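You operate a simulated robot arm through the tools that you are given. There is no shell and no other tool.

You run a simulated robot arm. Do the job below in one go: nothing can be reset, and whatever is moved stays where it is left.

TASK
Try the green gauge in each bush; the one it won't enter goes in the red tray.
Fine: gauge back in its stand, the other bushes stay.

Only the result counts: the job must be done as asked and must still hold three seconds after the hand-in. Knocking over, shifting, dropping, spilling or breaking anything else fails it.

THE ROBOT
A 7-joint arm with a two-finger parallel gripper, fixed in place. Base frame: the origin is on the floor under the middle of its stand, x ahead of it, y to its left, z up; the work surface is at about z = 0.87. Lengths are in m, angles in rad, forces in N, time in s.
It reaches about 1.112 m from its shoulder. Its first joint turns from -2.897 to 2.897 rad. Payload 3.43 kg.
The tool frame sits at the grasp point between the pads (the TCP): z along the fingers, y along the line on which they close. The tips reach 0.034 m beyond it. Largest opening 0.128 m; finger width 0.024, thickness 0.012; the body of the gripper, 0.048 by 0.13 m, starts 0.096 m behind the TCP.
Orientation is told as [roll, pitch, yaw] about the base's x, y, z axes, in that order, counted from this pose: with the fingers straight down and closing along the base's y, the tool's x points along the base's -x, its y along +y and its z along -z.

THE INTERFACE
- The arm moves only by the tool play_rows. Its argument "moves" is one flat list of numbers, 7 for each row, row after row: the shift along the tool's x, y, z in m, then the turn, a rotation vector about the tool's x, y, z in rad, then the gripper command, from -1 (shut) to 1 (fully open), values between in proportion. In form: [tx, ty, tz, ax, ay, az, claw, tx, ty, tz, ax, ay, az, claw, ...]. A call has 1 to 20 rows; each row shifts and turns the commanded pose from where the row before left it, along the tool's axes as they then stand. Each row takes 0.2 s and may step no farther than 0.05 m and 0.15 rad from the row before; otherwise, or with a gripper value out of range, the whole call is refused. A pose out of reach is approached as far as the arm can. The call stops where the force on the tool passes 40 N (or 10 N more than at its start, if that is more) or the arm is blocked; 0.2 s more then pass. The fingers move at their own pace (about 0.153 m/s each) and stop on an object; they squeeze with about 28 N. The grip force told is the motor's: it shows also when the fingers shut on nothing. Time passes only in rows, and 0.2 s behind the last, so rows that do not move let the fingers close. The reply holds the time, the measured pose of the TCP, the force on the tool along the base axes, the opening and the grip force, in the units named above and with some noise, with the torque about the TCP (base axes, N m) and any sound that the robot's microphone picked up.
- Cameras (640 x 400 px; columns grow to the right, rows downward): "scene" is fixed at [0.4017, 0.4939, 1.4536]; the picture's right is [-0.84, -0.54, 0.00], its down [-0.45, 0.70, -0.56] and it looks along [0.30, -0.47, -0.83] (base axes); focal length 215 px, centre (320, 200). "wrist" rides on the gripper at [0.076, -0.011, -0.16] in the tool frame; the picture's right is [0.15, 0.99, 0.00], its down [-0.88, 0.13, -0.46] and it looks along [-0.45, 0.07, 0.89] (tool axes); focal length 234 px, centre (320, 200). There is no depth. A picture from a camera that has moved, and an enlarged one, comes with that camera's place and axes in the base frame and with its lens. The place of the scene camera against the robot may be out by one fixed shift of up to 0.012 m in any direction.
- get_image(camera): a new picture of that camera. It takes no simulated time.
- zoom(camera, box): a new picture of the part [left, top, right, bottom] of that camera's present view, enlarged. It takes no simulated time.
- finish_job(): hands the job in; it is judged then, once.

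Nothing tells you positions but the pictures and the camera data. Unless the task says otherwise, let go and move clear before handing in.

The tools are called by a JSON object that holds its "name" and its "arguments". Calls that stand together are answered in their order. play_rows: Moves the arm, as the interface text tells. Its arguments: {"type":"object","properties":{"moves":{"type":"array"}},"required":["moves"]} The other tools are called the same way: get_image (camera) takes a picture; zoom (camera, box) takes an enlarged picture of a part of a camera's view; finish_job () hands the job in.

At the start:

```text
clock: 0.0
position: [0.4651, 0.2371, 1.243]
tcp_rot: [0.0, 0.002, 0.0]
wrist_force: [0.1, 0.5, 0.0]
torque: [0.01, -0.02, 0.01]
width: 0.1278
gripper_force: 0.0
```

scene: 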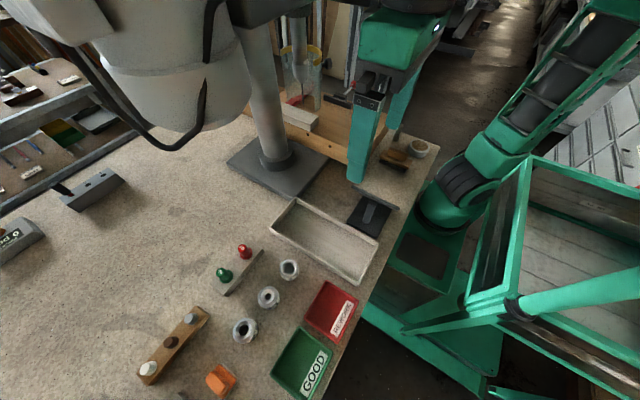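
wrist: 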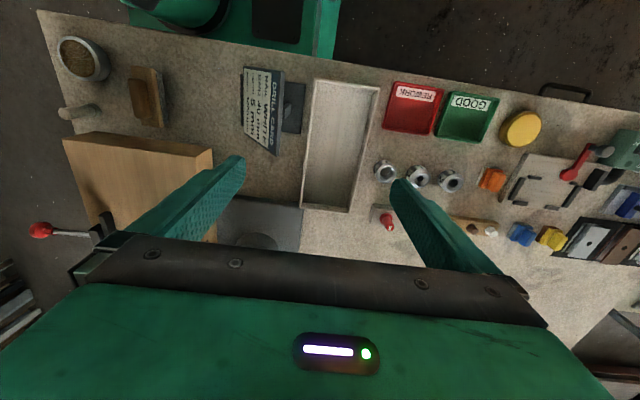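

I see a bench with a stand holding a green and a red gauge, three bushes in a row, and a red (REWORK) and a green (GOOD) tray. I'll take enlarged pictures to fix positions before moving.

{"name": "zoom", "arguments": {"camera": "scene", "box": [200, 220, 360, 320]}}

{"name": "zoom", "arguments": {"camera": "scene", "box": [120, 280, 360, 400]}}

{"name": "zoom", "arguments": {"camera": "wrist", "box": [340, 70, 540, 250]}}

```text
4.00 times, centred on (280, 270) of scene
camera zoom: at [0.4017, 0.4939, 1.4536], right [-0.84, -0.54, 0.0], down [-0.45, 0.7, -0.56], along [0.3, -0.47, -0.83], focal length 860 px, centre (480, -80)
```

zoom: 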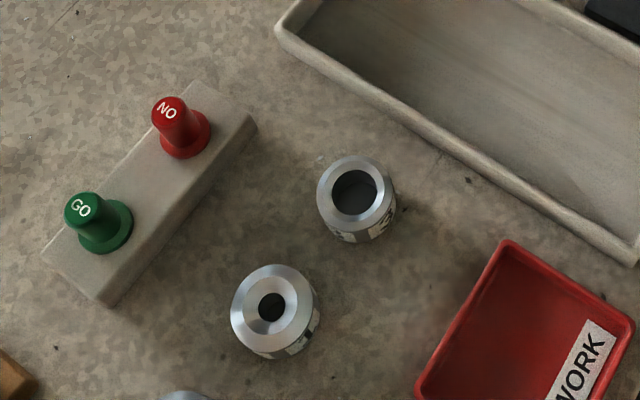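

```text
2.67 times, centred on (240, 340) of scene
camera zoom: at [0.4017, 0.4939, 1.4536], right [-0.84, -0.54, 0.0], down [-0.45, 0.7, -0.56], along [0.3, -0.47, -0.83], focal length 574 px, centre (533, -173)
```

zoom: 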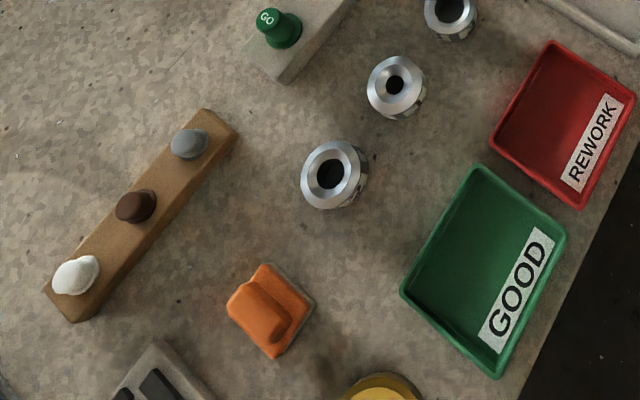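

```text
2.22 times, centred on (440, 160) of wrist
camera zoom: at [0.3883, 0.2271, 1.4033], right [-0.15, 0.99, 0.0], down [0.88, 0.13, 0.45], along [0.45, 0.07, -0.89], focal length 520 px, centre (53, 289)
```

zoom: 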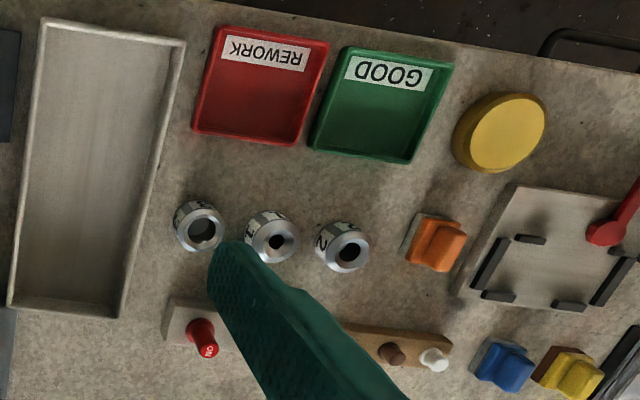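

The row of bushes looks to be at about x≈0.55, y≈0.41 / 0.48 / 0.56, and the gauge stand at x≈0.67 with green GO at y≈0.50. I'll move the hand above that area at a safe height to get a better wrist view.

{"name": "play_rows", "arguments": {"moves": [-0.01, 0.035, 0.015, 0, 0, 0, 1, -0.01, 0.035, 0.015, 0, 0, 0, 1, -0.01, 0.035, 0.015, 0, 0, 0, 1, -0.01, 0.035, 0.015, 0, 0, 0, 1, -0.01, 0.035, 0.015, 0, 0, 0, 1, -0.01, 0.035, 0.015, 0, 0, 0, 1, -0.01, 0.03, 0.015, 0, 0, 0, 1]}}

{"name": "get_image", "arguments": {"camera": "wrist"}}

{"name": "get_image", "arguments": {"camera": "scene"}}

```text
clock: 1.6
position: [0.5206, 0.4677, 1.1494]
tcp_rot: [0.006, -0.013, 0.0]
wrist_force: [-0.9, -1.1, 0.2]
torque: [0.09, 0.0, 0.02]
width: 0.1282
gripper_force: 0.1
out of reach, approached as far as the arm can: row 3
```

```text
taken
camera wrist: at [0.4415, 0.4568, 1.3093], right [-0.15, 0.99, 0.0], down [0.88, 0.13, 0.47], along [0.46, 0.07, -0.88], focal length 234 px, centre (320, 200)
```

wrist: 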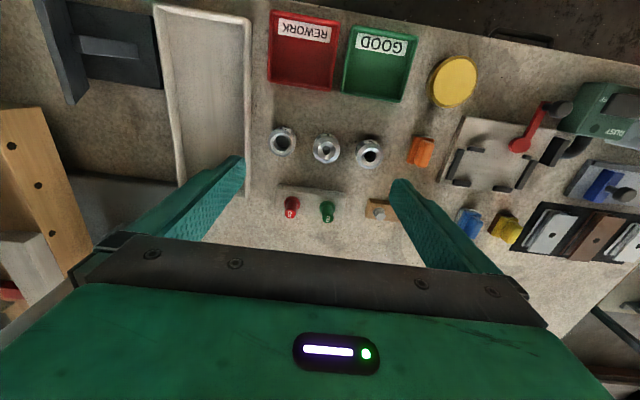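

```text
taken
```

scene: 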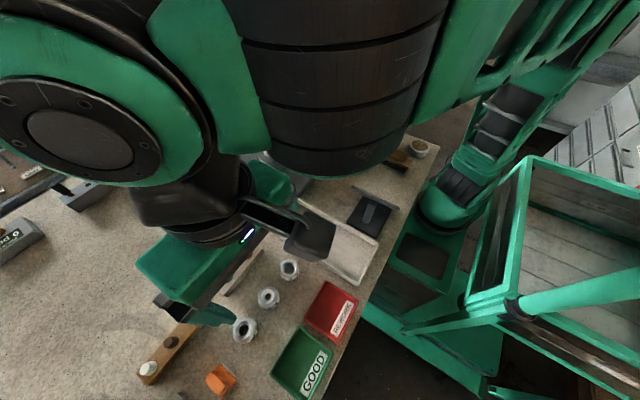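

The wrist view now shows all three bushes and both gauges. I'll zoom in to measure hole sizes and positions.

{"name": "zoom", "arguments": {"camera": "wrist", "box": [260, 115, 400, 235]}}

{"name": "play_rows", "arguments": {"moves": [0, 0, 0, 0, 0, 0, 1]}}

```text
3.33 times, centred on (330, 175) of wrist
camera zoom: at [0.4415, 0.4568, 1.3093], right [-0.15, 0.99, 0.0], down [0.88, 0.13, 0.47], along [0.46, 0.07, -0.88], focal length 781 px, centre (287, 283)
```

zoom: 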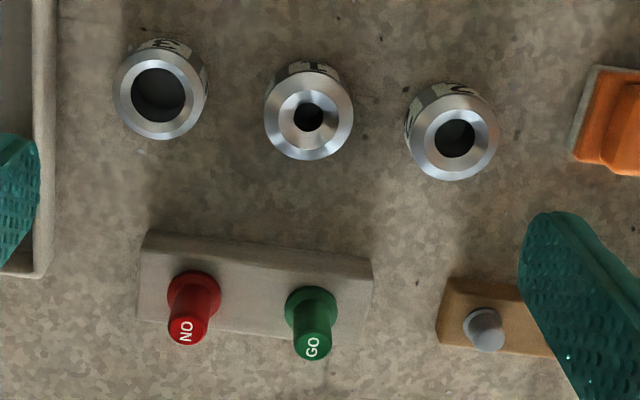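

```text
clock: 2.0
position: [0.5205, 0.4675, 1.1501]
tcp_rot: [0.002, -0.01, -0.001]
wrist_force: [-1.1, -0.1, -0.3]
torque: [-0.01, 0.02, 0.02]
width: 0.1276
gripper_force: 0.1
```

Bushes are marked 3, 1, 2 in rising y; gauges are about 0.07 apart along y. I'll go a bit closer to the stand for a second view to triangulate heights.

{"name": "play_rows", "arguments": {"moves": [-0.027, 0.01, 0.023, 0, 0, 0, 1, -0.027, 0.01, 0.023, 0, 0, 0, 1, -0.027, 0.01, 0.023, 0, 0, 0, 1, 0, 0, 0, 0, 0, 0, 1]}}

{"name": "get_image", "arguments": {"camera": "wrist"}}

{"name": "zoom", "arguments": {"camera": "wrist", "box": [240, 80, 400, 200]}}

```text
clock: 3.0
position: [0.6027, 0.4994, 1.0803]
tcp_rot: [0.0, -0.012, -0.001]
wrist_force: [-0.2, -0.7, 0.0]
torque: [-0.01, -0.02, 0.01]
width: 0.1278
gripper_force: 0.1
```

```text
taken
camera wrist: at [0.5245, 0.4876, 1.2398], right [-0.15, 0.99, 0.0], down [0.88, 0.13, 0.47], along [0.46, 0.07, -0.88], focal length 234 px, centre (320, 200)
```

wrist: 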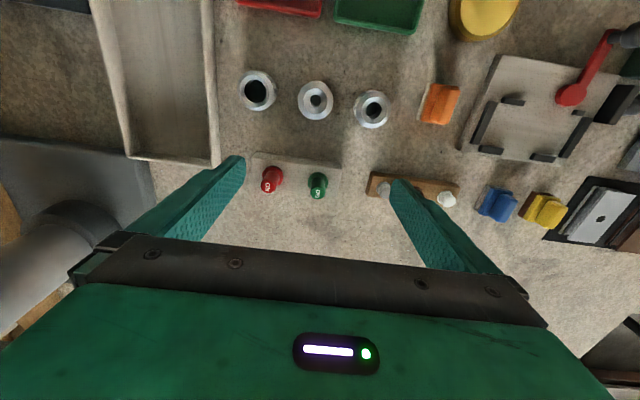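

```text
3.33 times, centred on (320, 140) of wrist
camera zoom: at [0.5245, 0.4876, 1.2398], right [-0.15, 0.99, 0.0], down [0.88, 0.13, 0.47], along [0.46, 0.07, -0.88], focal length 781 px, centre (320, 400)
```

zoom: 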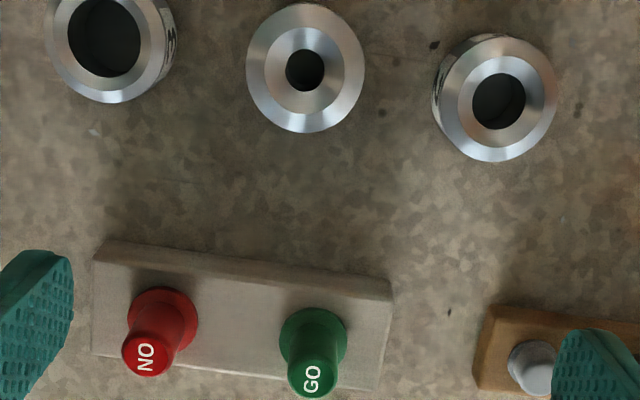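

The green gauge top triangulates to about (0.669, 0.505, 0.944), bush 1 top to about (0.553, 0.486, 0.896). I'll move above the green gauge with fingers partly closed and check alignment.

{"name": "play_rows", "arguments": {"moves": [-0.022, 0.0019, 0.02, 0, 0.004, 0, 0.0, -0.022, 0.0019, 0.02, 0, 0.004, 0, 0.0, -0.022, 0.0019, 0.02, 0, 0.004, 0, 0.0, 0, 0, 0, 0, 0, 0, 0.0]}}

{"name": "get_image", "arguments": {"camera": "wrist"}}

{"name": "get_image", "arguments": {"camera": "scene"}}

```text
clock: 4.0
position: [0.6697, 0.5044, 1.0211]
tcp_rot: [-0.001, 0.0, 0.0]
wrist_force: [-0.4, 0.0, -0.3]
torque: [-0.03, -0.06, -0.03]
width: 0.0642
gripper_force: 0.0
```

```text
taken
camera wrist: at [0.5926, 0.4927, 1.182], right [-0.15, 0.99, 0.0], down [0.88, 0.13, 0.46], along [0.45, 0.07, -0.89], focal length 234 px, centre (320, 200)
```

wrist: 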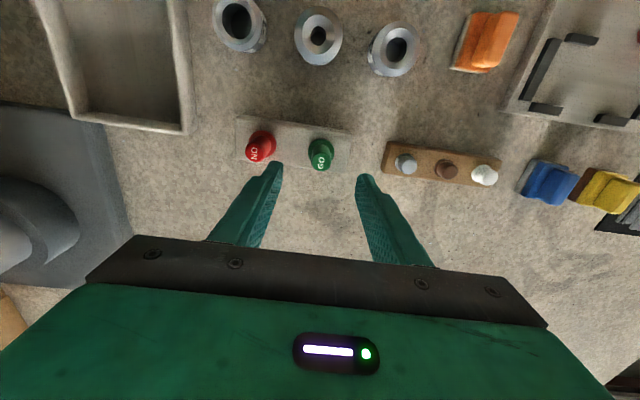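

```text
taken
```

scene: 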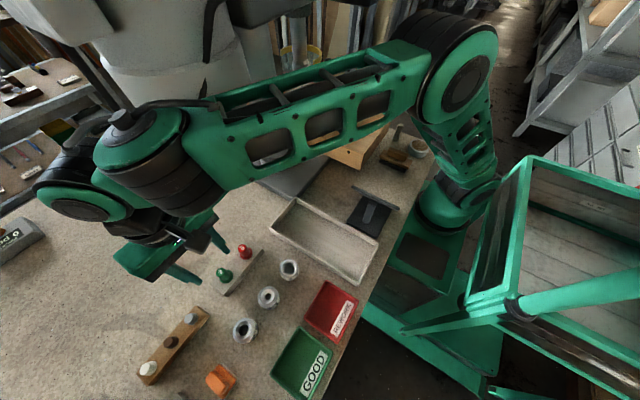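

The fingers appear centred on the green gauge. I'll zoom for a precise check.

{"name": "zoom", "arguments": {"camera": "wrist", "box": [220, 100, 420, 225]}}

{"name": "zoom", "arguments": {"camera": "scene", "box": [150, 210, 330, 322]}}

```text
3.20 times, centred on (320, 162) of wrist
camera zoom: at [0.5926, 0.4927, 1.182], right [-0.15, 0.99, 0.0], down [0.88, 0.13, 0.46], along [0.45, 0.07, -0.89], focal length 749 px, centre (320, 320)
```

zoom: 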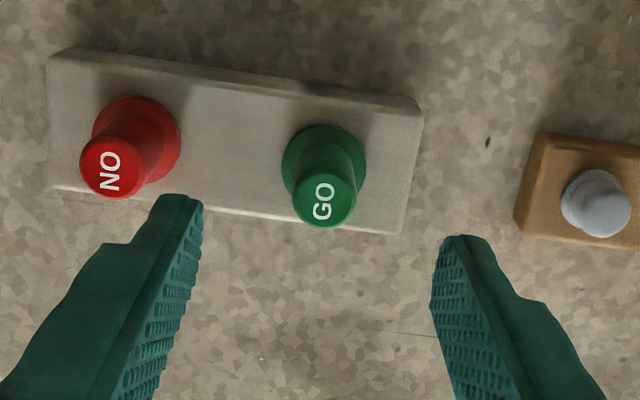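

```text
3.56 times, centred on (240, 266) of scene
camera zoom: at [0.4017, 0.4939, 1.4536], right [-0.84, -0.54, 0.0], down [-0.45, 0.7, -0.56], along [0.3, -0.47, -0.83], focal length 765 px, centre (604, -35)
```

zoom: 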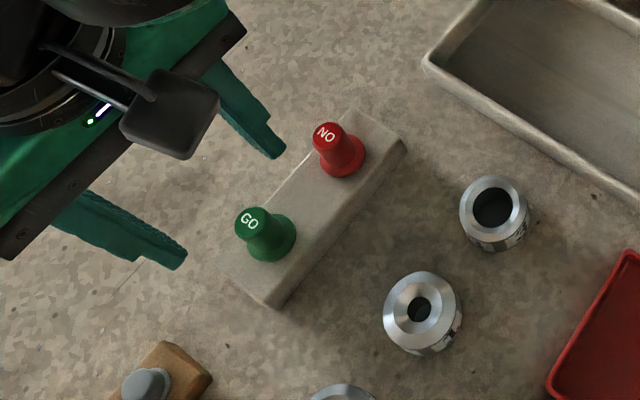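

Gauge top refines to about (0.670, 0.5065, 0.942), with its flange at about z 0.896. I'll shift 2 mm in y, lower to TCP z≈0.94 and check before gripping.

{"name": "play_rows", "arguments": {"moves": [-0.0003, 0.002, 0.02, 0, 0, 0, 0.0, 0, 0, 0.02, 0, 0, 0, 0.0, 0, 0, 0.02, 0, 0, 0, 0.0, 0, 0, 0.015, 0, 0, 0, -0.2, 0, 0, 0.005, 0, 0, 0, -0.2, 0, 0, 0, 0, 0, 0, -0.2]}}

{"name": "zoom", "arguments": {"camera": "wrist", "box": [220, 100, 420, 225]}}

{"name": "zoom", "arguments": {"camera": "scene", "box": [150, 210, 330, 322]}}

```text
clock: 5.4
position: [0.6694, 0.5058, 0.9415]
tcp_rot: [0.0, 0.0, 0.001]
wrist_force: [0.9, 0.5, 0.0]
torque: [0.04, 0.0, 0.03]
width: 0.0513
gripper_force: 0.0
```

```text
3.20 times, centred on (320, 162) of wrist
camera zoom: at [0.5927, 0.4944, 1.102], right [-0.15, 0.99, 0.0], down [0.88, 0.13, 0.46], along [0.45, 0.07, -0.89], focal length 749 px, centre (320, 320)
```

zoom: 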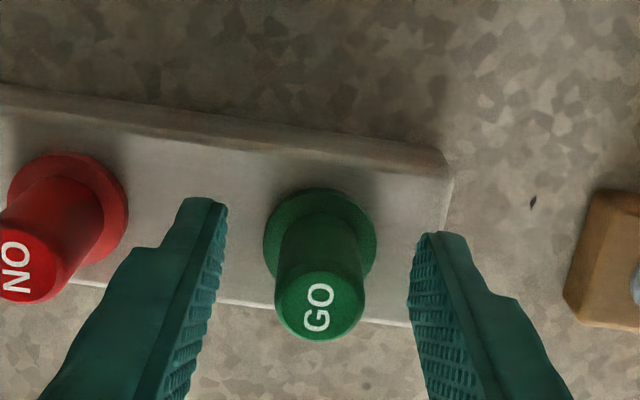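

```text
3.56 times, centred on (240, 266) of scene
camera zoom: at [0.4017, 0.4939, 1.4536], right [-0.84, -0.54, 0.0], down [-0.45, 0.7, -0.56], along [0.3, -0.47, -0.83], focal length 765 px, centre (604, -35)
```

zoom: 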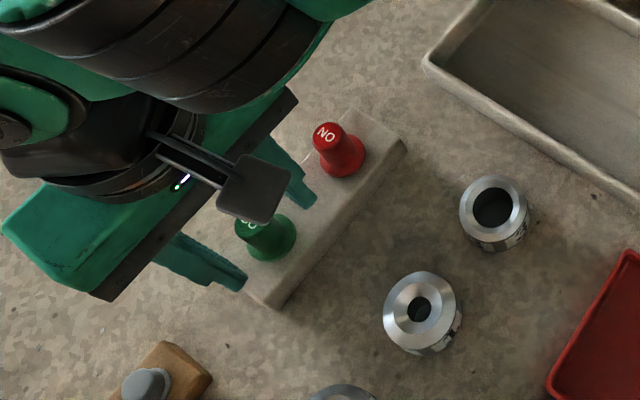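

Fingers straddle the handle just above the flange, nicely centred. Closing now.

{"name": "play_rows", "arguments": {"moves": [0, 0.0005, 0, 0, 0, 0, -1, 0, 0, 0, 0, 0, 0, -1, 0, 0, 0, 0, 0, 0, -1]}}

{"name": "zoom", "arguments": {"camera": "wrist", "box": [220, 100, 420, 225]}}

```text
clock: 6.2
position: [0.6689, 0.5049, 0.9422]
tcp_rot: [0.002, -0.001, 0.0]
wrist_force: [0.8, -1.3, 3.8]
torque: [-0.04, -0.05, -0.01]
width: 0.0206
gripper_force: 28.1
```

```text
3.20 times, centred on (320, 162) of wrist
camera zoom: at [0.5925, 0.4949, 1.1023], right [-0.15, 0.99, 0.0], down [0.88, 0.13, 0.46], along [0.45, 0.07, -0.89], focal length 749 px, centre (320, 320)
```

zoom: 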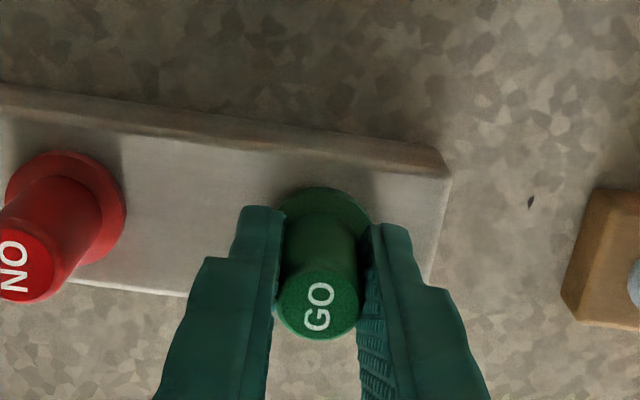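

Gripped at width 0.0206 m. Now I'll lift slowly straight up and watch the force.

{"name": "play_rows", "arguments": {"moves": [0, 0, -0.005, 0, 0, 0, -1, 0, 0, -0.005, 0, 0, 0, -1, 0, 0, -0.01, 0, 0, 0, -1, 0, 0, -0.01, 0, 0, 0, -1, 0, 0, -0.02, 0, 0, 0, -1, 0, 0, -0.03, 0, 0, 0, -1, 0, 0, -0.03, 0, 0, 0, -1, 0, 0, 0, 0, 0, 0, -1]}}

{"name": "get_image", "arguments": {"camera": "wrist"}}

{"name": "zoom", "arguments": {"camera": "scene", "box": [150, 180, 330, 292]}}

```text
clock: 8.0
position: [0.6704, 0.5063, 1.0515]
tcp_rot: [0.0, -0.001, 0.002]
wrist_force: [-0.7, -0.4, -0.3]
torque: [0.02, 0.0, 0.03]
width: 0.0203
gripper_force: 28.1
```

```text
taken
camera wrist: at [0.5936, 0.4955, 1.2127], right [-0.15, 0.99, 0.0], down [0.88, 0.13, 0.46], along [0.45, 0.07, -0.89], focal length 234 px, centre (320, 200)
```

wrist: 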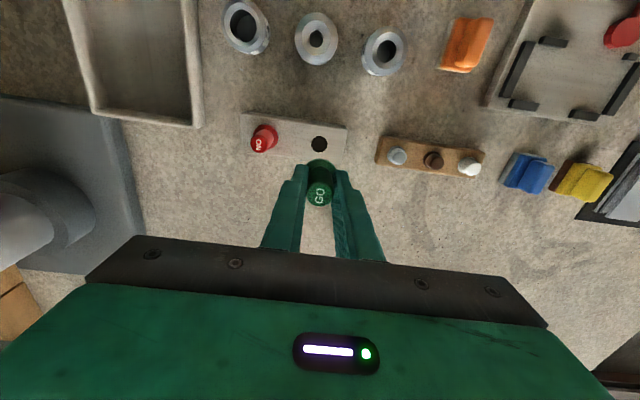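

```text
3.56 times, centred on (240, 236) of scene
camera zoom: at [0.4017, 0.4939, 1.4536], right [-0.84, -0.54, 0.0], down [-0.45, 0.7, -0.56], along [0.3, -0.47, -0.83], focal length 765 px, centre (604, 72)
```

zoom: 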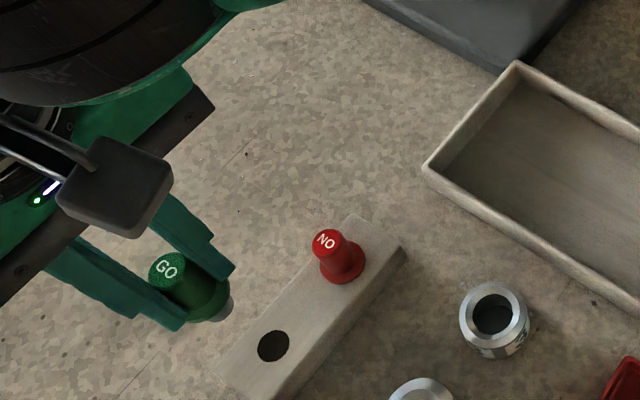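

The gauge is free of its stand. I'll zoom in on the gauge's plug to see its diameter and length.

{"name": "zoom", "arguments": {"camera": "scene", "box": [170, 240, 250, 290]}}

{"name": "zoom", "arguments": {"camera": "wrist", "box": [200, 0, 420, 137]}}

{"name": "zoom", "arguments": {"camera": "wrist", "box": [240, 100, 400, 220]}}

```text
8.00 times, centred on (210, 265) of scene
camera zoom: at [0.4017, 0.4939, 1.4536], right [-0.84, -0.54, 0.0], down [-0.45, 0.7, -0.56], along [0.3, -0.47, -0.83], focal length 1721 px, centre (1200, -320)
```

zoom: 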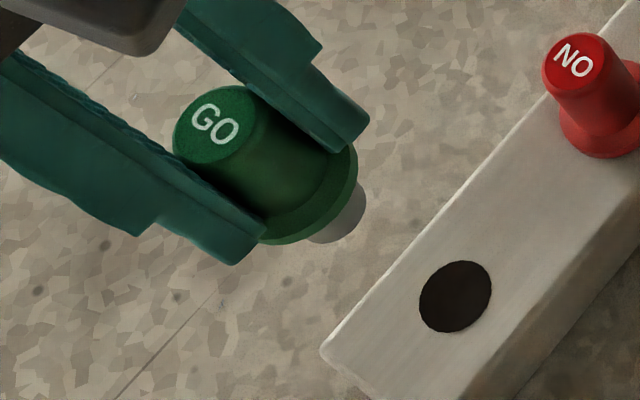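

```text
2.91 times, centred on (310, 68) of wrist
camera zoom: at [0.5936, 0.4955, 1.2127], right [-0.15, 0.99, 0.0], down [0.88, 0.13, 0.46], along [0.45, 0.07, -0.89], focal length 681 px, centre (349, 582)
```

zoom: 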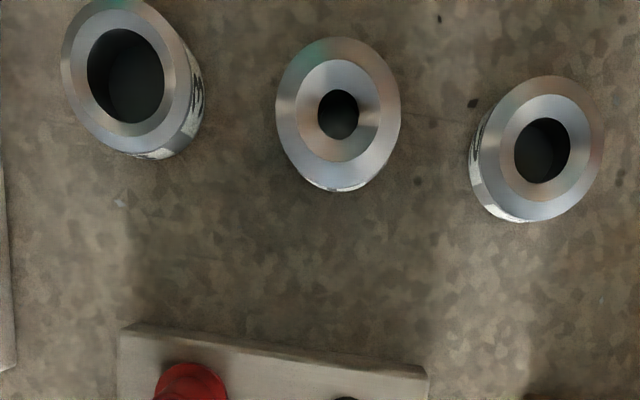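

```text
3.33 times, centred on (320, 160) of wrist
camera zoom: at [0.5936, 0.4955, 1.2127], right [-0.15, 0.99, 0.0], down [0.88, 0.13, 0.46], along [0.45, 0.07, -0.89], focal length 781 px, centre (320, 333)
```

zoom: 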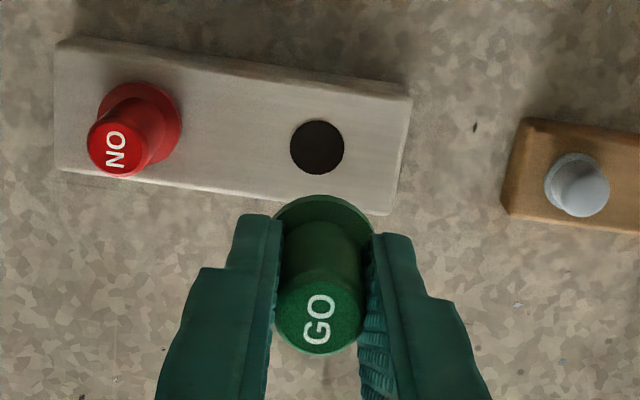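

Plug looks about 20 mm across; bush holes look ~28 mm (bush 3), ~16 mm (bush 1), ~21 mm (bush 2). Bushes triangulate to x≈0.5545, y≈0.405/0.4855/0.5655, tops z≈0.898. I'll carry the gauge over bush 3 (largest hole) first.

{"name": "play_rows", "arguments": {"moves": [0.02875, -0.02525, 0, 0, 0, 0, -1, 0.02875, -0.02525, 0, 0, 0, 0, -1, 0.02875, -0.02525, 0, 0, 0, 0, -1, 0.02875, -0.02525, 0, 0, 0, 0, -1, 0, 0, 0, 0, 0, 0, -1]}}

{"name": "get_image", "arguments": {"camera": "wrist"}}

{"name": "get_image", "arguments": {"camera": "scene"}}

```text
clock: 9.2
position: [0.5549, 0.4056, 1.0524]
tcp_rot: [-0.001, 0.0, 0.0]
wrist_force: [-0.5, 0.7, -0.7]
torque: [-0.01, -0.03, 0.02]
width: 0.0206
gripper_force: 28.5
```

```text
taken
camera wrist: at [0.4779, 0.3942, 1.2123], right [-0.15, 0.99, 0.0], down [0.88, 0.13, 0.46], along [0.45, 0.07, -0.89], focal length 234 px, centre (320, 200)
```

wrist: 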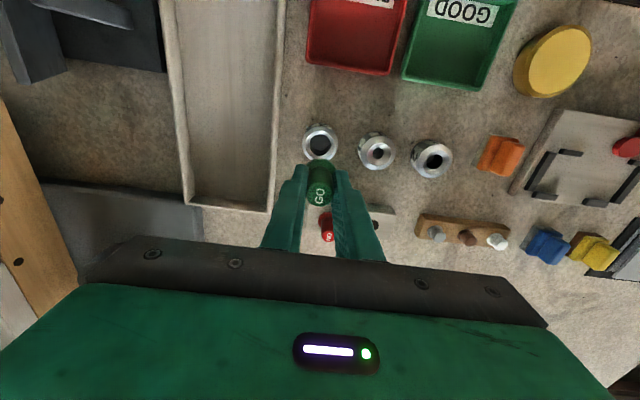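

```text
taken
```

scene: 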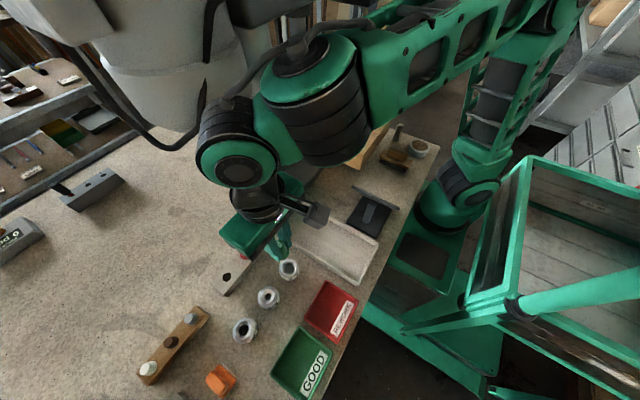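

{"name": "zoom", "arguments": {"camera": "wrist", "box": [240, 100, 400, 220]}}

{"name": "zoom", "arguments": {"camera": "scene", "box": [220, 220, 340, 295]}}

```text
3.33 times, centred on (320, 160) of wrist
camera zoom: at [0.4779, 0.3942, 1.2123], right [-0.15, 0.99, 0.0], down [0.88, 0.13, 0.46], along [0.45, 0.07, -0.89], focal length 781 px, centre (320, 333)
```

zoom: 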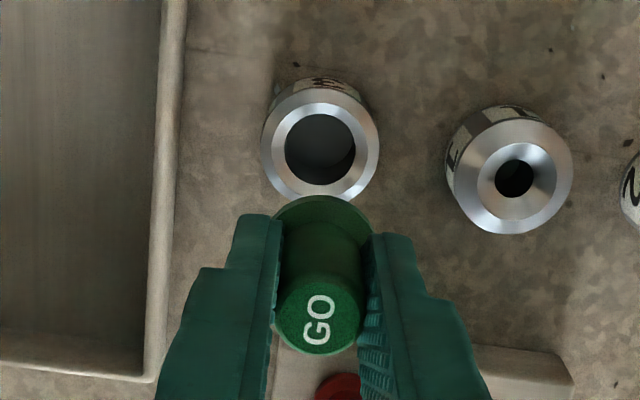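

```text
5.33 times, centred on (280, 258) of scene
camera zoom: at [0.4017, 0.4939, 1.4536], right [-0.84, -0.54, 0.0], down [-0.45, 0.7, -0.56], along [0.3, -0.47, -0.83], focal length 1147 px, centre (533, -107)
```

zoom: 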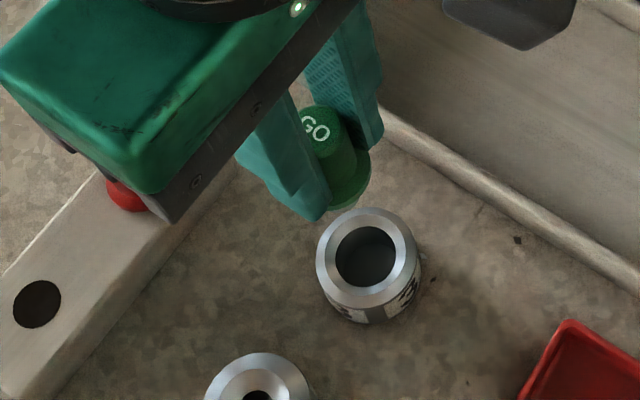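

Bush 3's hole sits in the wrist picture almost exactly where the stand hole did, about 1 mm off in y. I'll correct that and descend to just above the bush, then check.

{"name": "play_rows", "arguments": {"moves": [0, 0.001, 0.02, 0, 0, 0, -1, 0, 0, 0.02, 0, 0, 0, -1, 0, 0, 0.02, 0, 0, 0, -1, 0, 0, 0.01, 0, 0, 0, -1, 0, 0, 0, 0, 0, 0, -1]}}

{"name": "zoom", "arguments": {"camera": "wrist", "box": [240, 100, 400, 220]}}

{"name": "zoom", "arguments": {"camera": "scene", "box": [220, 220, 340, 295]}}

```text
clock: 10.4
position: [0.5538, 0.4054, 0.9811]
tcp_rot: [0.001, -0.001, 0.001]
wrist_force: [0.2, -0.2, -0.8]
torque: [0.02, -0.02, 0.03]
width: 0.0205
gripper_force: 28.2
```

```text
3.33 times, centred on (320, 160) of wrist
camera zoom: at [0.4776, 0.3955, 1.1422], right [-0.15, 0.99, 0.0], down [0.88, 0.13, 0.46], along [0.45, 0.07, -0.89], focal length 781 px, centre (320, 333)
```

zoom: 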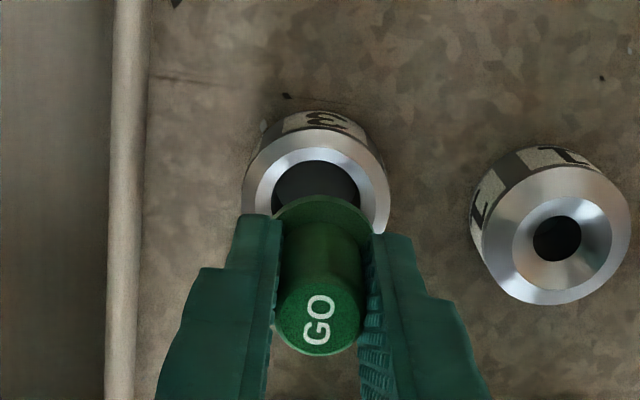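

```text
5.33 times, centred on (280, 258) of scene
camera zoom: at [0.4017, 0.4939, 1.4536], right [-0.84, -0.54, 0.0], down [-0.45, 0.7, -0.56], along [0.3, -0.47, -0.83], focal length 1147 px, centre (533, -107)
```

zoom: 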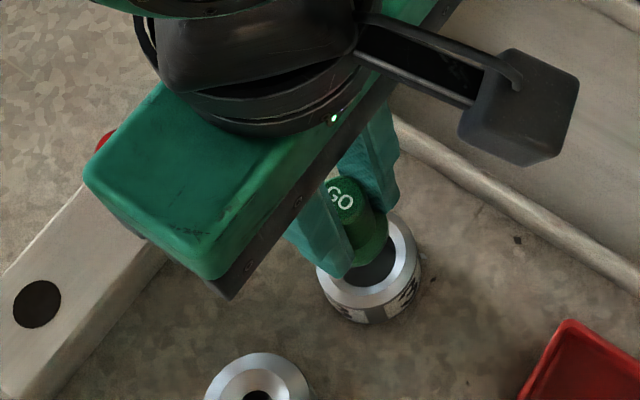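

Alignment over bush 3 is within about 1 mm. I'll lower gently in small steps and watch for contact.

{"name": "play_rows", "arguments": {"moves": [0, 0, 0.01, 0, 0, 0, -1, 0, 0, 0.005, 0, 0, 0, -1, 0, 0, 0.004, 0, 0, 0, -1, 0, 0, 0.003, 0, 0, 0, -1, 0, 0, 0, 0, 0, 0, -1]}}

{"name": "play_rows", "arguments": {"moves": [0, 0, 0.003, 0, 0, 0, -1, 0, 0, 0.003, 0, 0, 0, -1, 0, 0, 0, 0, 0, 0, -1]}}

{"name": "zoom", "arguments": {"camera": "scene", "box": [220, 220, 340, 295]}}

{"name": "zoom", "arguments": {"camera": "wrist", "box": [240, 100, 400, 220]}}

```text
clock: 11.6
position: [0.5533, 0.4059, 0.9591]
tcp_rot: [0.0, 0.0, 0.0]
wrist_force: [-0.4, -0.9, 0.1]
torque: [-0.02, 0.02, -0.01]
width: 0.0207
gripper_force: 27.6
```

```text
clock: 12.4
position: [0.5544, 0.4064, 0.9539]
tcp_rot: [-0.001, 0.0, 0.001]
wrist_force: [0.5, -0.3, -0.7]
torque: [0.05, -0.03, -0.01]
width: 0.0205
gripper_force: 28.4
```

```text
5.33 times, centred on (280, 258) of scene
camera zoom: at [0.4017, 0.4939, 1.4536], right [-0.84, -0.54, 0.0], down [-0.45, 0.7, -0.56], along [0.3, -0.47, -0.83], focal length 1147 px, centre (533, -107)
```

zoom: 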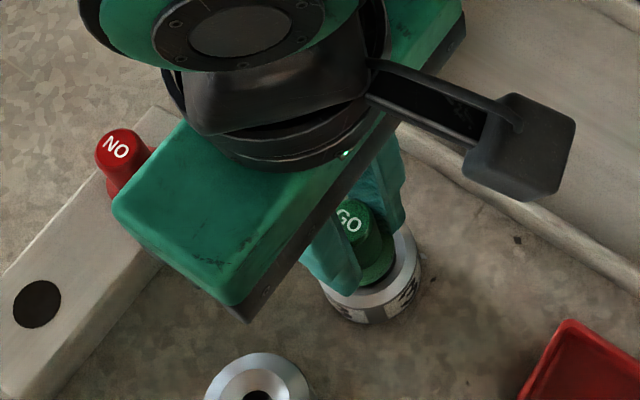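

```text
3.33 times, centred on (320, 160) of wrist
camera zoom: at [0.4776, 0.3957, 1.1139], right [-0.15, 0.99, 0.0], down [0.88, 0.13, 0.46], along [0.45, 0.07, -0.89], focal length 781 px, centre (320, 333)
```

zoom: 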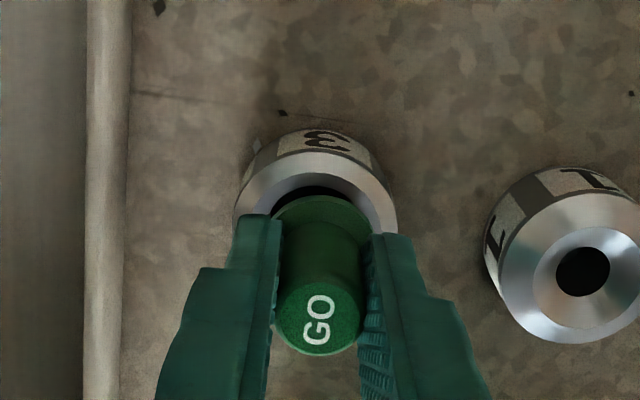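

No contact yet, TCP z≈0.954. I'll keep going in 2 mm steps, checking the force after each few.

{"name": "play_rows", "arguments": {"moves": [0, 0, 0.002, 0, 0, 0, -1, 0, 0, 0.002, 0, 0, 0, -1, 0, 0, 0, 0, 0, 0, -1]}}

{"name": "play_rows", "arguments": {"moves": [0, 0, 0.002, 0, 0, 0, -1, 0, 0, 0.001, 0, 0, 0, -1, 0, 0, 0, 0, 0, 0, -1]}}

{"name": "zoom", "arguments": {"camera": "scene", "box": [220, 220, 340, 295]}}

{"name": "zoom", "arguments": {"camera": "wrist", "box": [240, 100, 400, 220]}}

```text
clock: 13.2
position: [0.5541, 0.4064, 0.949]
tcp_rot: [-0.001, -0.002, 0.0]
wrist_force: [0.4, 0.3, 0.0]
torque: [0.03, -0.02, -0.04]
width: 0.0203
gripper_force: 28.1
```

```text
clock: 14.0
position: [0.5554, 0.4054, 0.9458]
tcp_rot: [0.0, 0.0, 0.0]
wrist_force: [-1.1, -0.5, -0.5]
torque: [0.07, 0.03, 0.01]
width: 0.0205
gripper_force: 28.5
```

```text
5.33 times, centred on (280, 258) of scene
camera zoom: at [0.4017, 0.4939, 1.4536], right [-0.84, -0.54, 0.0], down [-0.45, 0.7, -0.56], along [0.3, -0.47, -0.83], focal length 1147 px, centre (533, -107)
```

zoom: 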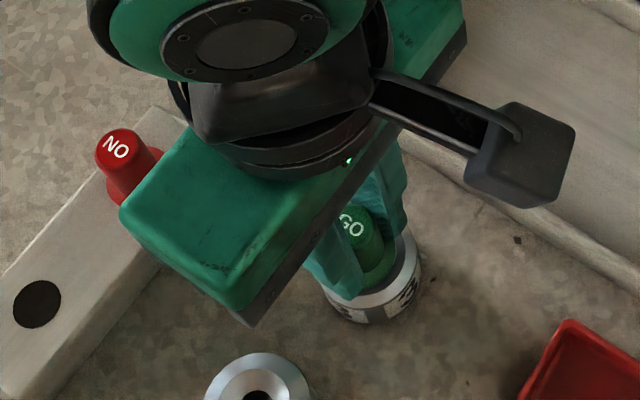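

```text
3.33 times, centred on (320, 160) of wrist
camera zoom: at [0.4777, 0.3955, 1.1069], right [-0.15, 0.99, 0.0], down [0.88, 0.13, 0.46], along [0.45, 0.07, -0.89], focal length 781 px, centre (320, 333)
```

zoom: 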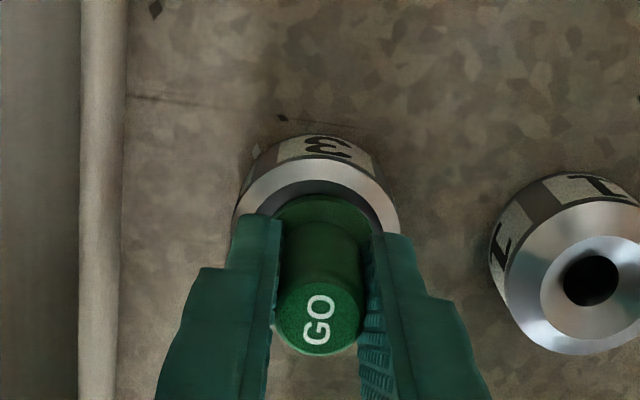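

The flange is nearly at bush 3's top with no resistance — it enters. I'll ease down a touch more to confirm flange contact and calibrate height.

{"name": "play_rows", "arguments": {"moves": [0, 0, 0.001, 0, 0, 0, -1, 0, 0, 0.001, 0, 0, 0, -1]}}

{"name": "play_rows", "arguments": {"moves": [0, 0, 0.001, 0, 0, 0, -1]}}

```text
clock: 14.6
position: [0.5532, 0.4066, 0.9444]
tcp_rot: [0.0, 0.0, 0.0]
wrist_force: [0.4, -0.3, -1.4]
torque: [-0.01, 0.02, 0.01]
width: 0.0204
gripper_force: 28.5
```

```text
clock: 15.0
position: [0.5547, 0.4057, 0.943]
tcp_rot: [0.0, 0.001, 0.001]
wrist_force: [0.6, -0.5, -1.0]
torque: [0.03, 0.03, 0.05]
width: 0.0203
gripper_force: 27.9
```

{"name": "play_rows", "arguments": {"moves": [0, 0, 0.001, 0, 0, 0, -1, 0, 0, 0.001, 0, 0, 0, -1]}}

{"name": "zoom", "arguments": {"camera": "wrist", "box": [240, 100, 400, 220]}}

```text
clock: 15.6
position: [0.5555, 0.4064, 0.9405]
tcp_rot: [0.002, 0.001, 0.001]
wrist_force: [-0.4, -0.1, 0.2]
torque: [-0.04, 0.02, 0.02]
width: 0.0206
gripper_force: 28.1
```

```text
3.33 times, centred on (320, 160) of wrist
camera zoom: at [0.4773, 0.3953, 1.1018], right [-0.15, 0.99, 0.0], down [0.88, 0.13, 0.46], along [0.45, 0.07, -0.89], focal length 781 px, centre (320, 333)
```

zoom: 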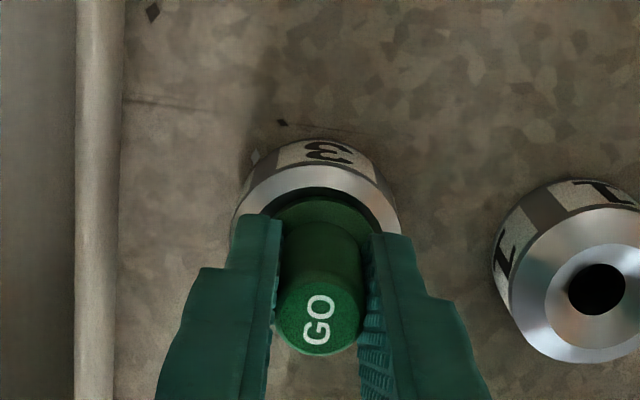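

Bush 3 accepts the gauge fully with no force. I'll raise it straight up and move over bush 1, checking alignment against the same picture reference.

{"name": "play_rows", "arguments": {"moves": [0, 0, -0.01, 0, 0, 0, -1, 0, 0, -0.01, 0, 0, 0, -1, 0, 0, -0.02, 0, 0, 0, -1, 0, 0, -0.03, 0, 0, 0, -1, 0, 0, -0.04, 0, 0, 0, -1, 0, 0.03, 0, 0, 0, 0, -1, 0, 0.03, 0, 0, 0, 0, -1, 0, 0.02, 0, 0, 0, 0, -1, 0, 0, 0, 0, 0, 0, -1]}}

{"name": "zoom", "arguments": {"camera": "wrist", "box": [240, 100, 400, 220]}}

{"name": "zoom", "arguments": {"camera": "scene", "box": [220, 220, 340, 295]}}

```text
clock: 17.6
position: [0.5545, 0.4864, 1.0507]
tcp_rot: [0.0, 0.0, 0.0]
wrist_force: [0.2, 0.4, -1.8]
torque: [0.02, 0.0, 0.0]
width: 0.0205
gripper_force: 27.7
```

```text
3.33 times, centred on (320, 160) of wrist
camera zoom: at [0.4779, 0.4751, 1.212], right [-0.15, 0.99, 0.0], down [0.88, 0.13, 0.46], along [0.45, 0.07, -0.89], focal length 781 px, centre (320, 333)
```

zoom: 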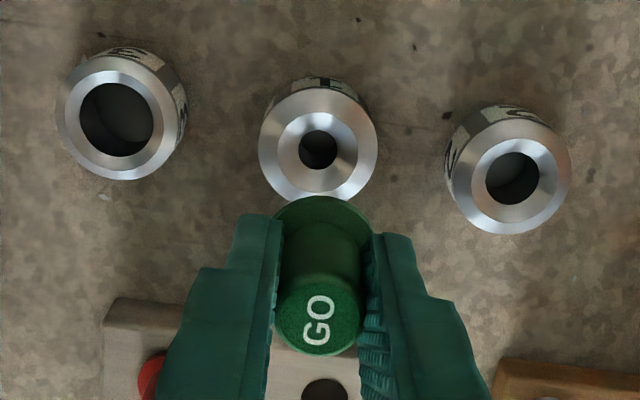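

```text
5.33 times, centred on (280, 258) of scene
camera zoom: at [0.4017, 0.4939, 1.4536], right [-0.84, -0.54, 0.0], down [-0.45, 0.7, -0.56], along [0.3, -0.47, -0.83], focal length 1147 px, centre (533, -107)
```

zoom: 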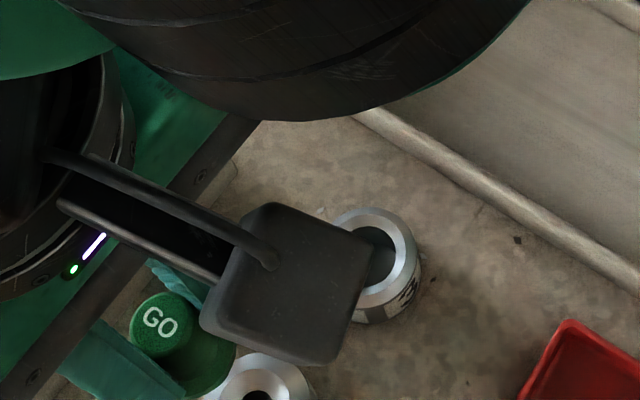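

Bush 1's hole lines up with the reference to within half a millimetre; it looks only ~16 mm wide. I'll lower and feel for contact.

{"name": "play_rows", "arguments": {"moves": [0, 0, 0.02, 0, 0, 0, -1, 0, 0, 0.02, 0, 0, 0, -1, 0, 0, 0.02, 0, 0, 0, -1, 0, 0, 0.01, 0, 0, 0, -1, 0, 0, 0, 0, 0, 0, -1]}}

{"name": "zoom", "arguments": {"camera": "scene", "box": [220, 240, 340, 315]}}

{"name": "play_rows", "arguments": {"moves": [0, 0, 0.003, 0, 0, 0, -1, 0, 0, 0.003, 0, 0, 0, -1, 0, 0, 0.002, 0, 0, 0, -1, 0, 0, 0, 0, 0, 0, -1]}}

```text
clock: 18.8
position: [0.5548, 0.4865, 0.9816]
tcp_rot: [0.0, 0.001, 0.0]
wrist_force: [0.4, -0.5, 0.3]
torque: [0.03, -0.01, 0.0]
width: 0.0203
gripper_force: 28.2
```

```text
5.33 times, centred on (280, 278) of scene
camera zoom: at [0.4017, 0.4939, 1.4536], right [-0.84, -0.54, 0.0], down [-0.45, 0.7, -0.56], along [0.3, -0.47, -0.83], focal length 1147 px, centre (533, -213)
```

zoom: 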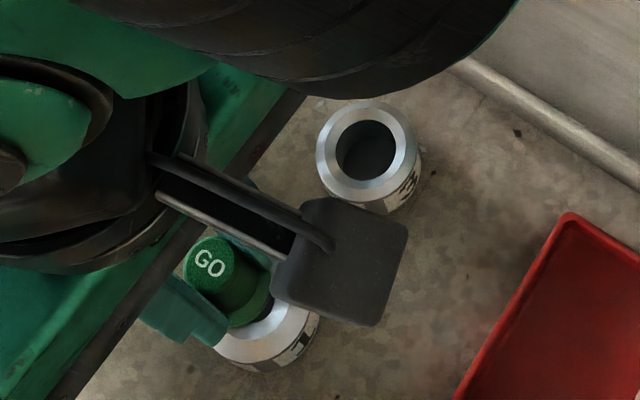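

```text
clock: 19.8
position: [0.5541, 0.487, 0.9729]
tcp_rot: [0.0, 0.0, -0.001]
wrist_force: [-0.4, 0.2, -1.3]
torque: [-0.01, 0.01, -0.01]
width: 0.0202
gripper_force: 28.3
```

{"name": "play_rows", "arguments": {"moves": [0, 0, 0.002, 0, 0, 0, -1, 0, 0, 0.002, 0, 0, 0, -1, 0, 0, 0, 0, 0, 0, -1]}}

{"name": "play_rows", "arguments": {"moves": [0, 0, 0.002, 0, 0, 0, -1, 0, 0, 0.002, 0, 0, 0, -1, 0, 0, 0, 0, 0, 0, -1]}}

```text
clock: 20.6
position: [0.5548, 0.4869, 0.9699]
tcp_rot: [0.0, 0.0, 0.0]
wrist_force: [0.1, -0.3, -0.5]
torque: [-0.02, -0.01, 0.01]
width: 0.0205
gripper_force: 27.6
```

```text
clock: 21.4
position: [0.5534, 0.486, 0.9665]
tcp_rot: [0.002, -0.001, 0.0]
wrist_force: [0.4, -1.9, 17.2]
torque: [0.03, -0.02, -0.02]
width: 0.0204
gripper_force: 28.1
```

Firm symmetric contact (17 N up, almost no torque) at TCP z≈0.967, about 25 mm short of seating: bush 1 refuses the gauge. I'll look, then back off.

{"name": "zoom", "arguments": {"camera": "wrist", "box": [240, 100, 400, 220]}}

{"name": "zoom", "arguments": {"camera": "scene", "box": [220, 240, 340, 315]}}

{"name": "play_rows", "arguments": {"moves": [0, 0, -0.002, 0, 0, 0, -1, 0, 0, -0.002, 0, 0, 0, -1, 0, 0, 0, 0, 0, 0, -1]}}

```text
3.33 times, centred on (320, 160) of wrist
camera zoom: at [0.4773, 0.475, 1.1272], right [-0.15, 0.99, 0.0], down [0.88, 0.13, 0.46], along [0.45, 0.07, -0.89], focal length 781 px, centre (320, 333)
```

zoom: 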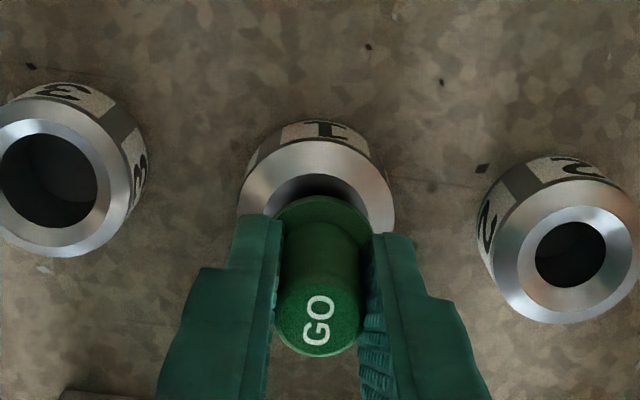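

```text
5.33 times, centred on (280, 278) of scene
camera zoom: at [0.4017, 0.4939, 1.4536], right [-0.84, -0.54, 0.0], down [-0.45, 0.7, -0.56], along [0.3, -0.47, -0.83], focal length 1147 px, centre (533, -213)
```

zoom: 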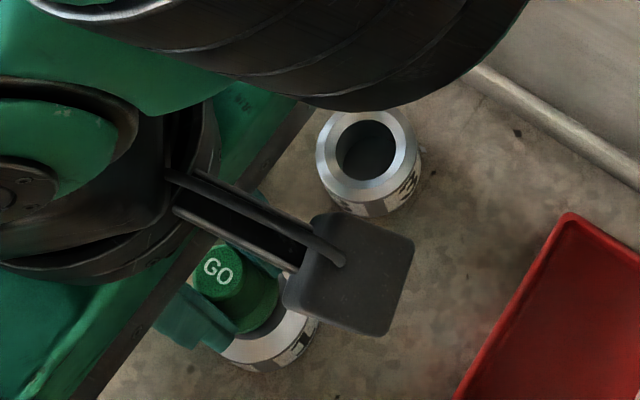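

```text
clock: 22.2
position: [0.5545, 0.4858, 0.9698]
tcp_rot: [0.001, 0.001, 0.0]
wrist_force: [-0.2, 0.7, -1.2]
torque: [0.03, 0.0, 0.0]
width: 0.0203
gripper_force: 28.6
```

Gauge unmoved in the grip. Now up and over to bush 2 for the last trial.

{"name": "play_rows", "arguments": {"moves": [0, 0, -0.012, 0, 0, 0, -1, 0, 0, -0.03, 0, 0, 0, -1, 0, 0, -0.04, 0, 0, 0, -1, 0, 0.03, 0, 0, 0, 0, -1, 0, 0.03, 0, 0, 0, 0, -1, 0, 0.02, 0, 0, 0, 0, -1, 0, 0, 0, 0, 0, 0, -1]}}

{"name": "zoom", "arguments": {"camera": "wrist", "box": [240, 100, 400, 220]}}

```text
clock: 23.8
position: [0.5541, 0.5662, 1.0512]
tcp_rot: [0.001, -0.001, 0.0]
wrist_force: [-0.3, -0.7, -1.0]
torque: [-0.01, 0.05, -0.02]
width: 0.0206
gripper_force: 27.3
```

```text
3.33 times, centred on (320, 160) of wrist
camera zoom: at [0.4781, 0.5556, 1.212], right [-0.15, 0.99, 0.0], down [0.88, 0.13, 0.46], along [0.45, 0.07, -0.89], focal length 781 px, centre (320, 333)
```

zoom: 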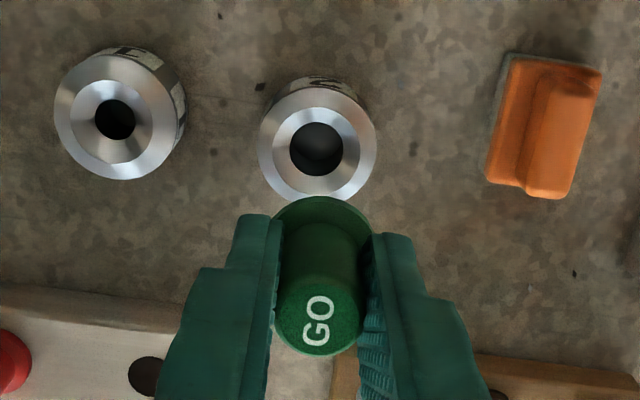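

Bush 2's hole is at the reference position too. I'll take a tighter zoom to align this close-clearance one to sub-millimetre.

{"name": "zoom", "arguments": {"camera": "wrist", "box": [288, 120, 352, 160]}}

```text
10.00 times, centred on (320, 140) of wrist
camera zoom: at [0.4781, 0.5556, 1.212], right [-0.15, 0.99, 0.0], down [0.88, 0.13, 0.46], along [0.45, 0.07, -0.89], focal length 2342 px, centre (320, 800)
```

zoom: 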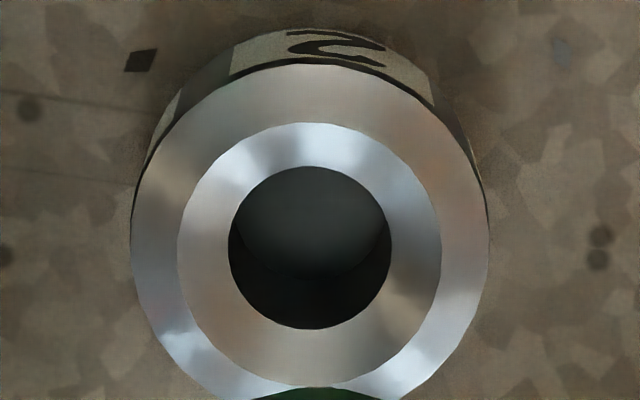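

Bush 2's hole is ~22 mm and centred within about half a millimetre. I'll trim y by −0.6 mm and x by +0.3 mm, then descend carefully.

{"name": "play_rows", "arguments": {"moves": [-0.0003, -0.0006, 0.02, 0, 0, 0, -1, 0, 0, 0.02, 0, 0, 0, -1, 0, 0, 0.02, 0, 0, 0, -1, 0, 0, 0.012, 0, 0, 0, -1, 0, 0, 0, 0, 0, 0, -1]}}

{"name": "zoom", "arguments": {"camera": "wrist", "box": [288, 135, 352, 175]}}

{"name": "play_rows", "arguments": {"moves": [0, 0, 0.003, 0, 0, 0, -1, 0, 0, 0.003, 0, 0, 0, -1, 0, 0, 0.002, 0, 0, 0, -1, 0, 0, 0, 0, 0, 0, -1]}}

```text
clock: 25.0
position: [0.5541, 0.5651, 0.9776]
tcp_rot: [0.0, 0.001, -0.002]
wrist_force: [-0.2, 0.3, -0.1]
torque: [0.02, -0.04, 0.04]
width: 0.0203
gripper_force: 28.2
```

```text
10.00 times, centred on (320, 155) of wrist
camera zoom: at [0.4778, 0.5552, 1.1398], right [-0.15, 0.99, 0.0], down [0.88, 0.13, 0.46], along [0.45, 0.07, -0.89], focal length 2342 px, centre (320, 650)
```

zoom: 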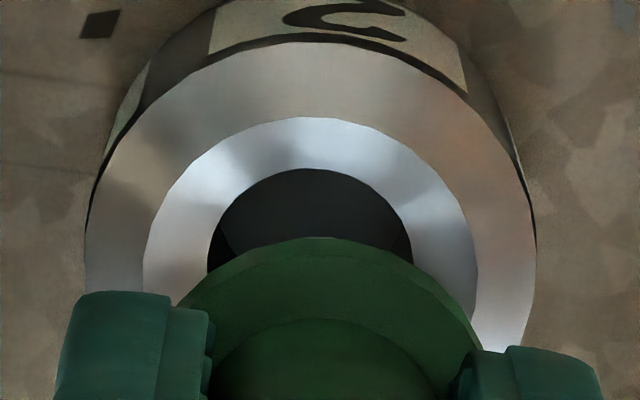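

```text
clock: 26.0
position: [0.5549, 0.5661, 0.9712]
tcp_rot: [0.0, 0.0, 0.0]
wrist_force: [0.1, -0.5, -1.6]
torque: [0.02, 0.02, -0.01]
width: 0.0207
gripper_force: 27.5
```

Approaching entry; geometry suggests the gauge is still ~0.4 mm to +y of bush 2's centre, so I'll trim that and continue in 2 mm steps.

{"name": "play_rows", "arguments": {"moves": [0, -0.0004, 0.001, 0, 0, 0, -1, 0, 0, 0.002, 0, 0, 0, -1, 0, 0, 0, 0, 0, 0, -1]}}

{"name": "play_rows", "arguments": {"moves": [0, 0, 0.0015, 0, 0, 0, -1, 0, 0, 0.0015, 0, 0, 0, -1, 0, 0, 0, 0, 0, 0, -1]}}

```text
clock: 26.8
position: [0.554, 0.565, 0.9697]
tcp_rot: [0.001, 0.001, 0.0]
wrist_force: [0.1, -0.6, -1.0]
torque: [-0.01, 0.03, 0.0]
width: 0.0206
gripper_force: 28.4
```

```text
clock: 27.6
position: [0.5549, 0.5651, 0.9652]
tcp_rot: [0.0, -0.002, -0.002]
wrist_force: [-0.4, -0.7, -0.9]
torque: [-0.01, 0.02, 0.05]
width: 0.0206
gripper_force: 28.4
```

{"name": "play_rows", "arguments": {"moves": [0, 0, 0.0015, 0, 0, 0, -1, 0, 0, 0.0015, 0, 0, 0, -1, 0, 0, 0, 0, 0, 0, -1]}}

{"name": "play_rows", "arguments": {"moves": [0, 0, 0.0015, 0, 0, 0, -1, 0, 0, 0.0015, 0, 0, 0, -1, 0, 0, 0, 0, 0, 0, -1]}}

```text
clock: 28.4
position: [0.5549, 0.5652, 0.9622]
tcp_rot: [-0.003, 0.002, 0.0]
wrist_force: [0.4, 0.0, 0.0]
torque: [-0.01, 0.0, 0.0]
width: 0.0204
gripper_force: 28.3
```

```text
clock: 29.2
position: [0.5544, 0.5665, 0.9593]
tcp_rot: [0.001, 0.001, 0.0]
wrist_force: [0.4, 0.3, -0.5]
torque: [0.03, 0.02, 0.0]
width: 0.0206
gripper_force: 27.7
```

No resistance at z 0.959; continuing in.

{"name": "play_rows", "arguments": {"moves": [0, 0, 0.002, 0, 0, 0, -1, 0, 0, 0.002, 0, 0, 0, -1, 0, 0, 0, 0, 0, 0, -1]}}

{"name": "play_rows", "arguments": {"moves": [0, 0, 0.002, 0, 0, 0, -1, 0, 0, 0.002, 0, 0, 0, -1, 0, 0, 0, 0, 0, 0, -1]}}

{"name": "play_rows", "arguments": {"moves": [0, 0, 0.002, 0, 0, 0, -1, 0, 0, 0.002, 0, 0, 0, -1, 0, 0, 0, 0, 0, 0, -1]}}

{"name": "get_image", "arguments": {"camera": "wrist"}}

```text
clock: 30.0
position: [0.5541, 0.5645, 0.9553]
tcp_rot: [0.0, -0.001, 0.0]
wrist_force: [-0.2, -0.6, -0.2]
torque: [-0.01, 0.0, 0.0]
width: 0.0204
gripper_force: 28.5
```

```text
clock: 30.8
position: [0.5546, 0.5665, 0.9505]
tcp_rot: [0.0, 0.0, 0.001]
wrist_force: [1.1, -0.7, 0.2]
torque: [-0.04, 0.0, 0.02]
width: 0.0206
gripper_force: 27.9
```

```text
clock: 31.6
position: [0.5539, 0.5662, 0.9487]
tcp_rot: [-0.001, 0.0, 0.002]
wrist_force: [0.2, 0.2, 0.2]
torque: [0.01, 0.05, 0.01]
width: 0.0204
gripper_force: 27.6
```

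```text
taken
camera wrist: at [0.4776, 0.5548, 1.1081], right [-0.15, 0.99, 0.0], down [0.88, 0.13, 0.46], along [0.45, 0.07, -0.89], focal length 234 px, centre (320, 200)
```

wrist: 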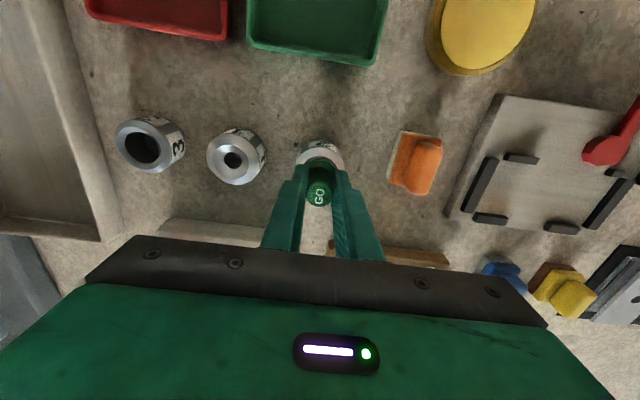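

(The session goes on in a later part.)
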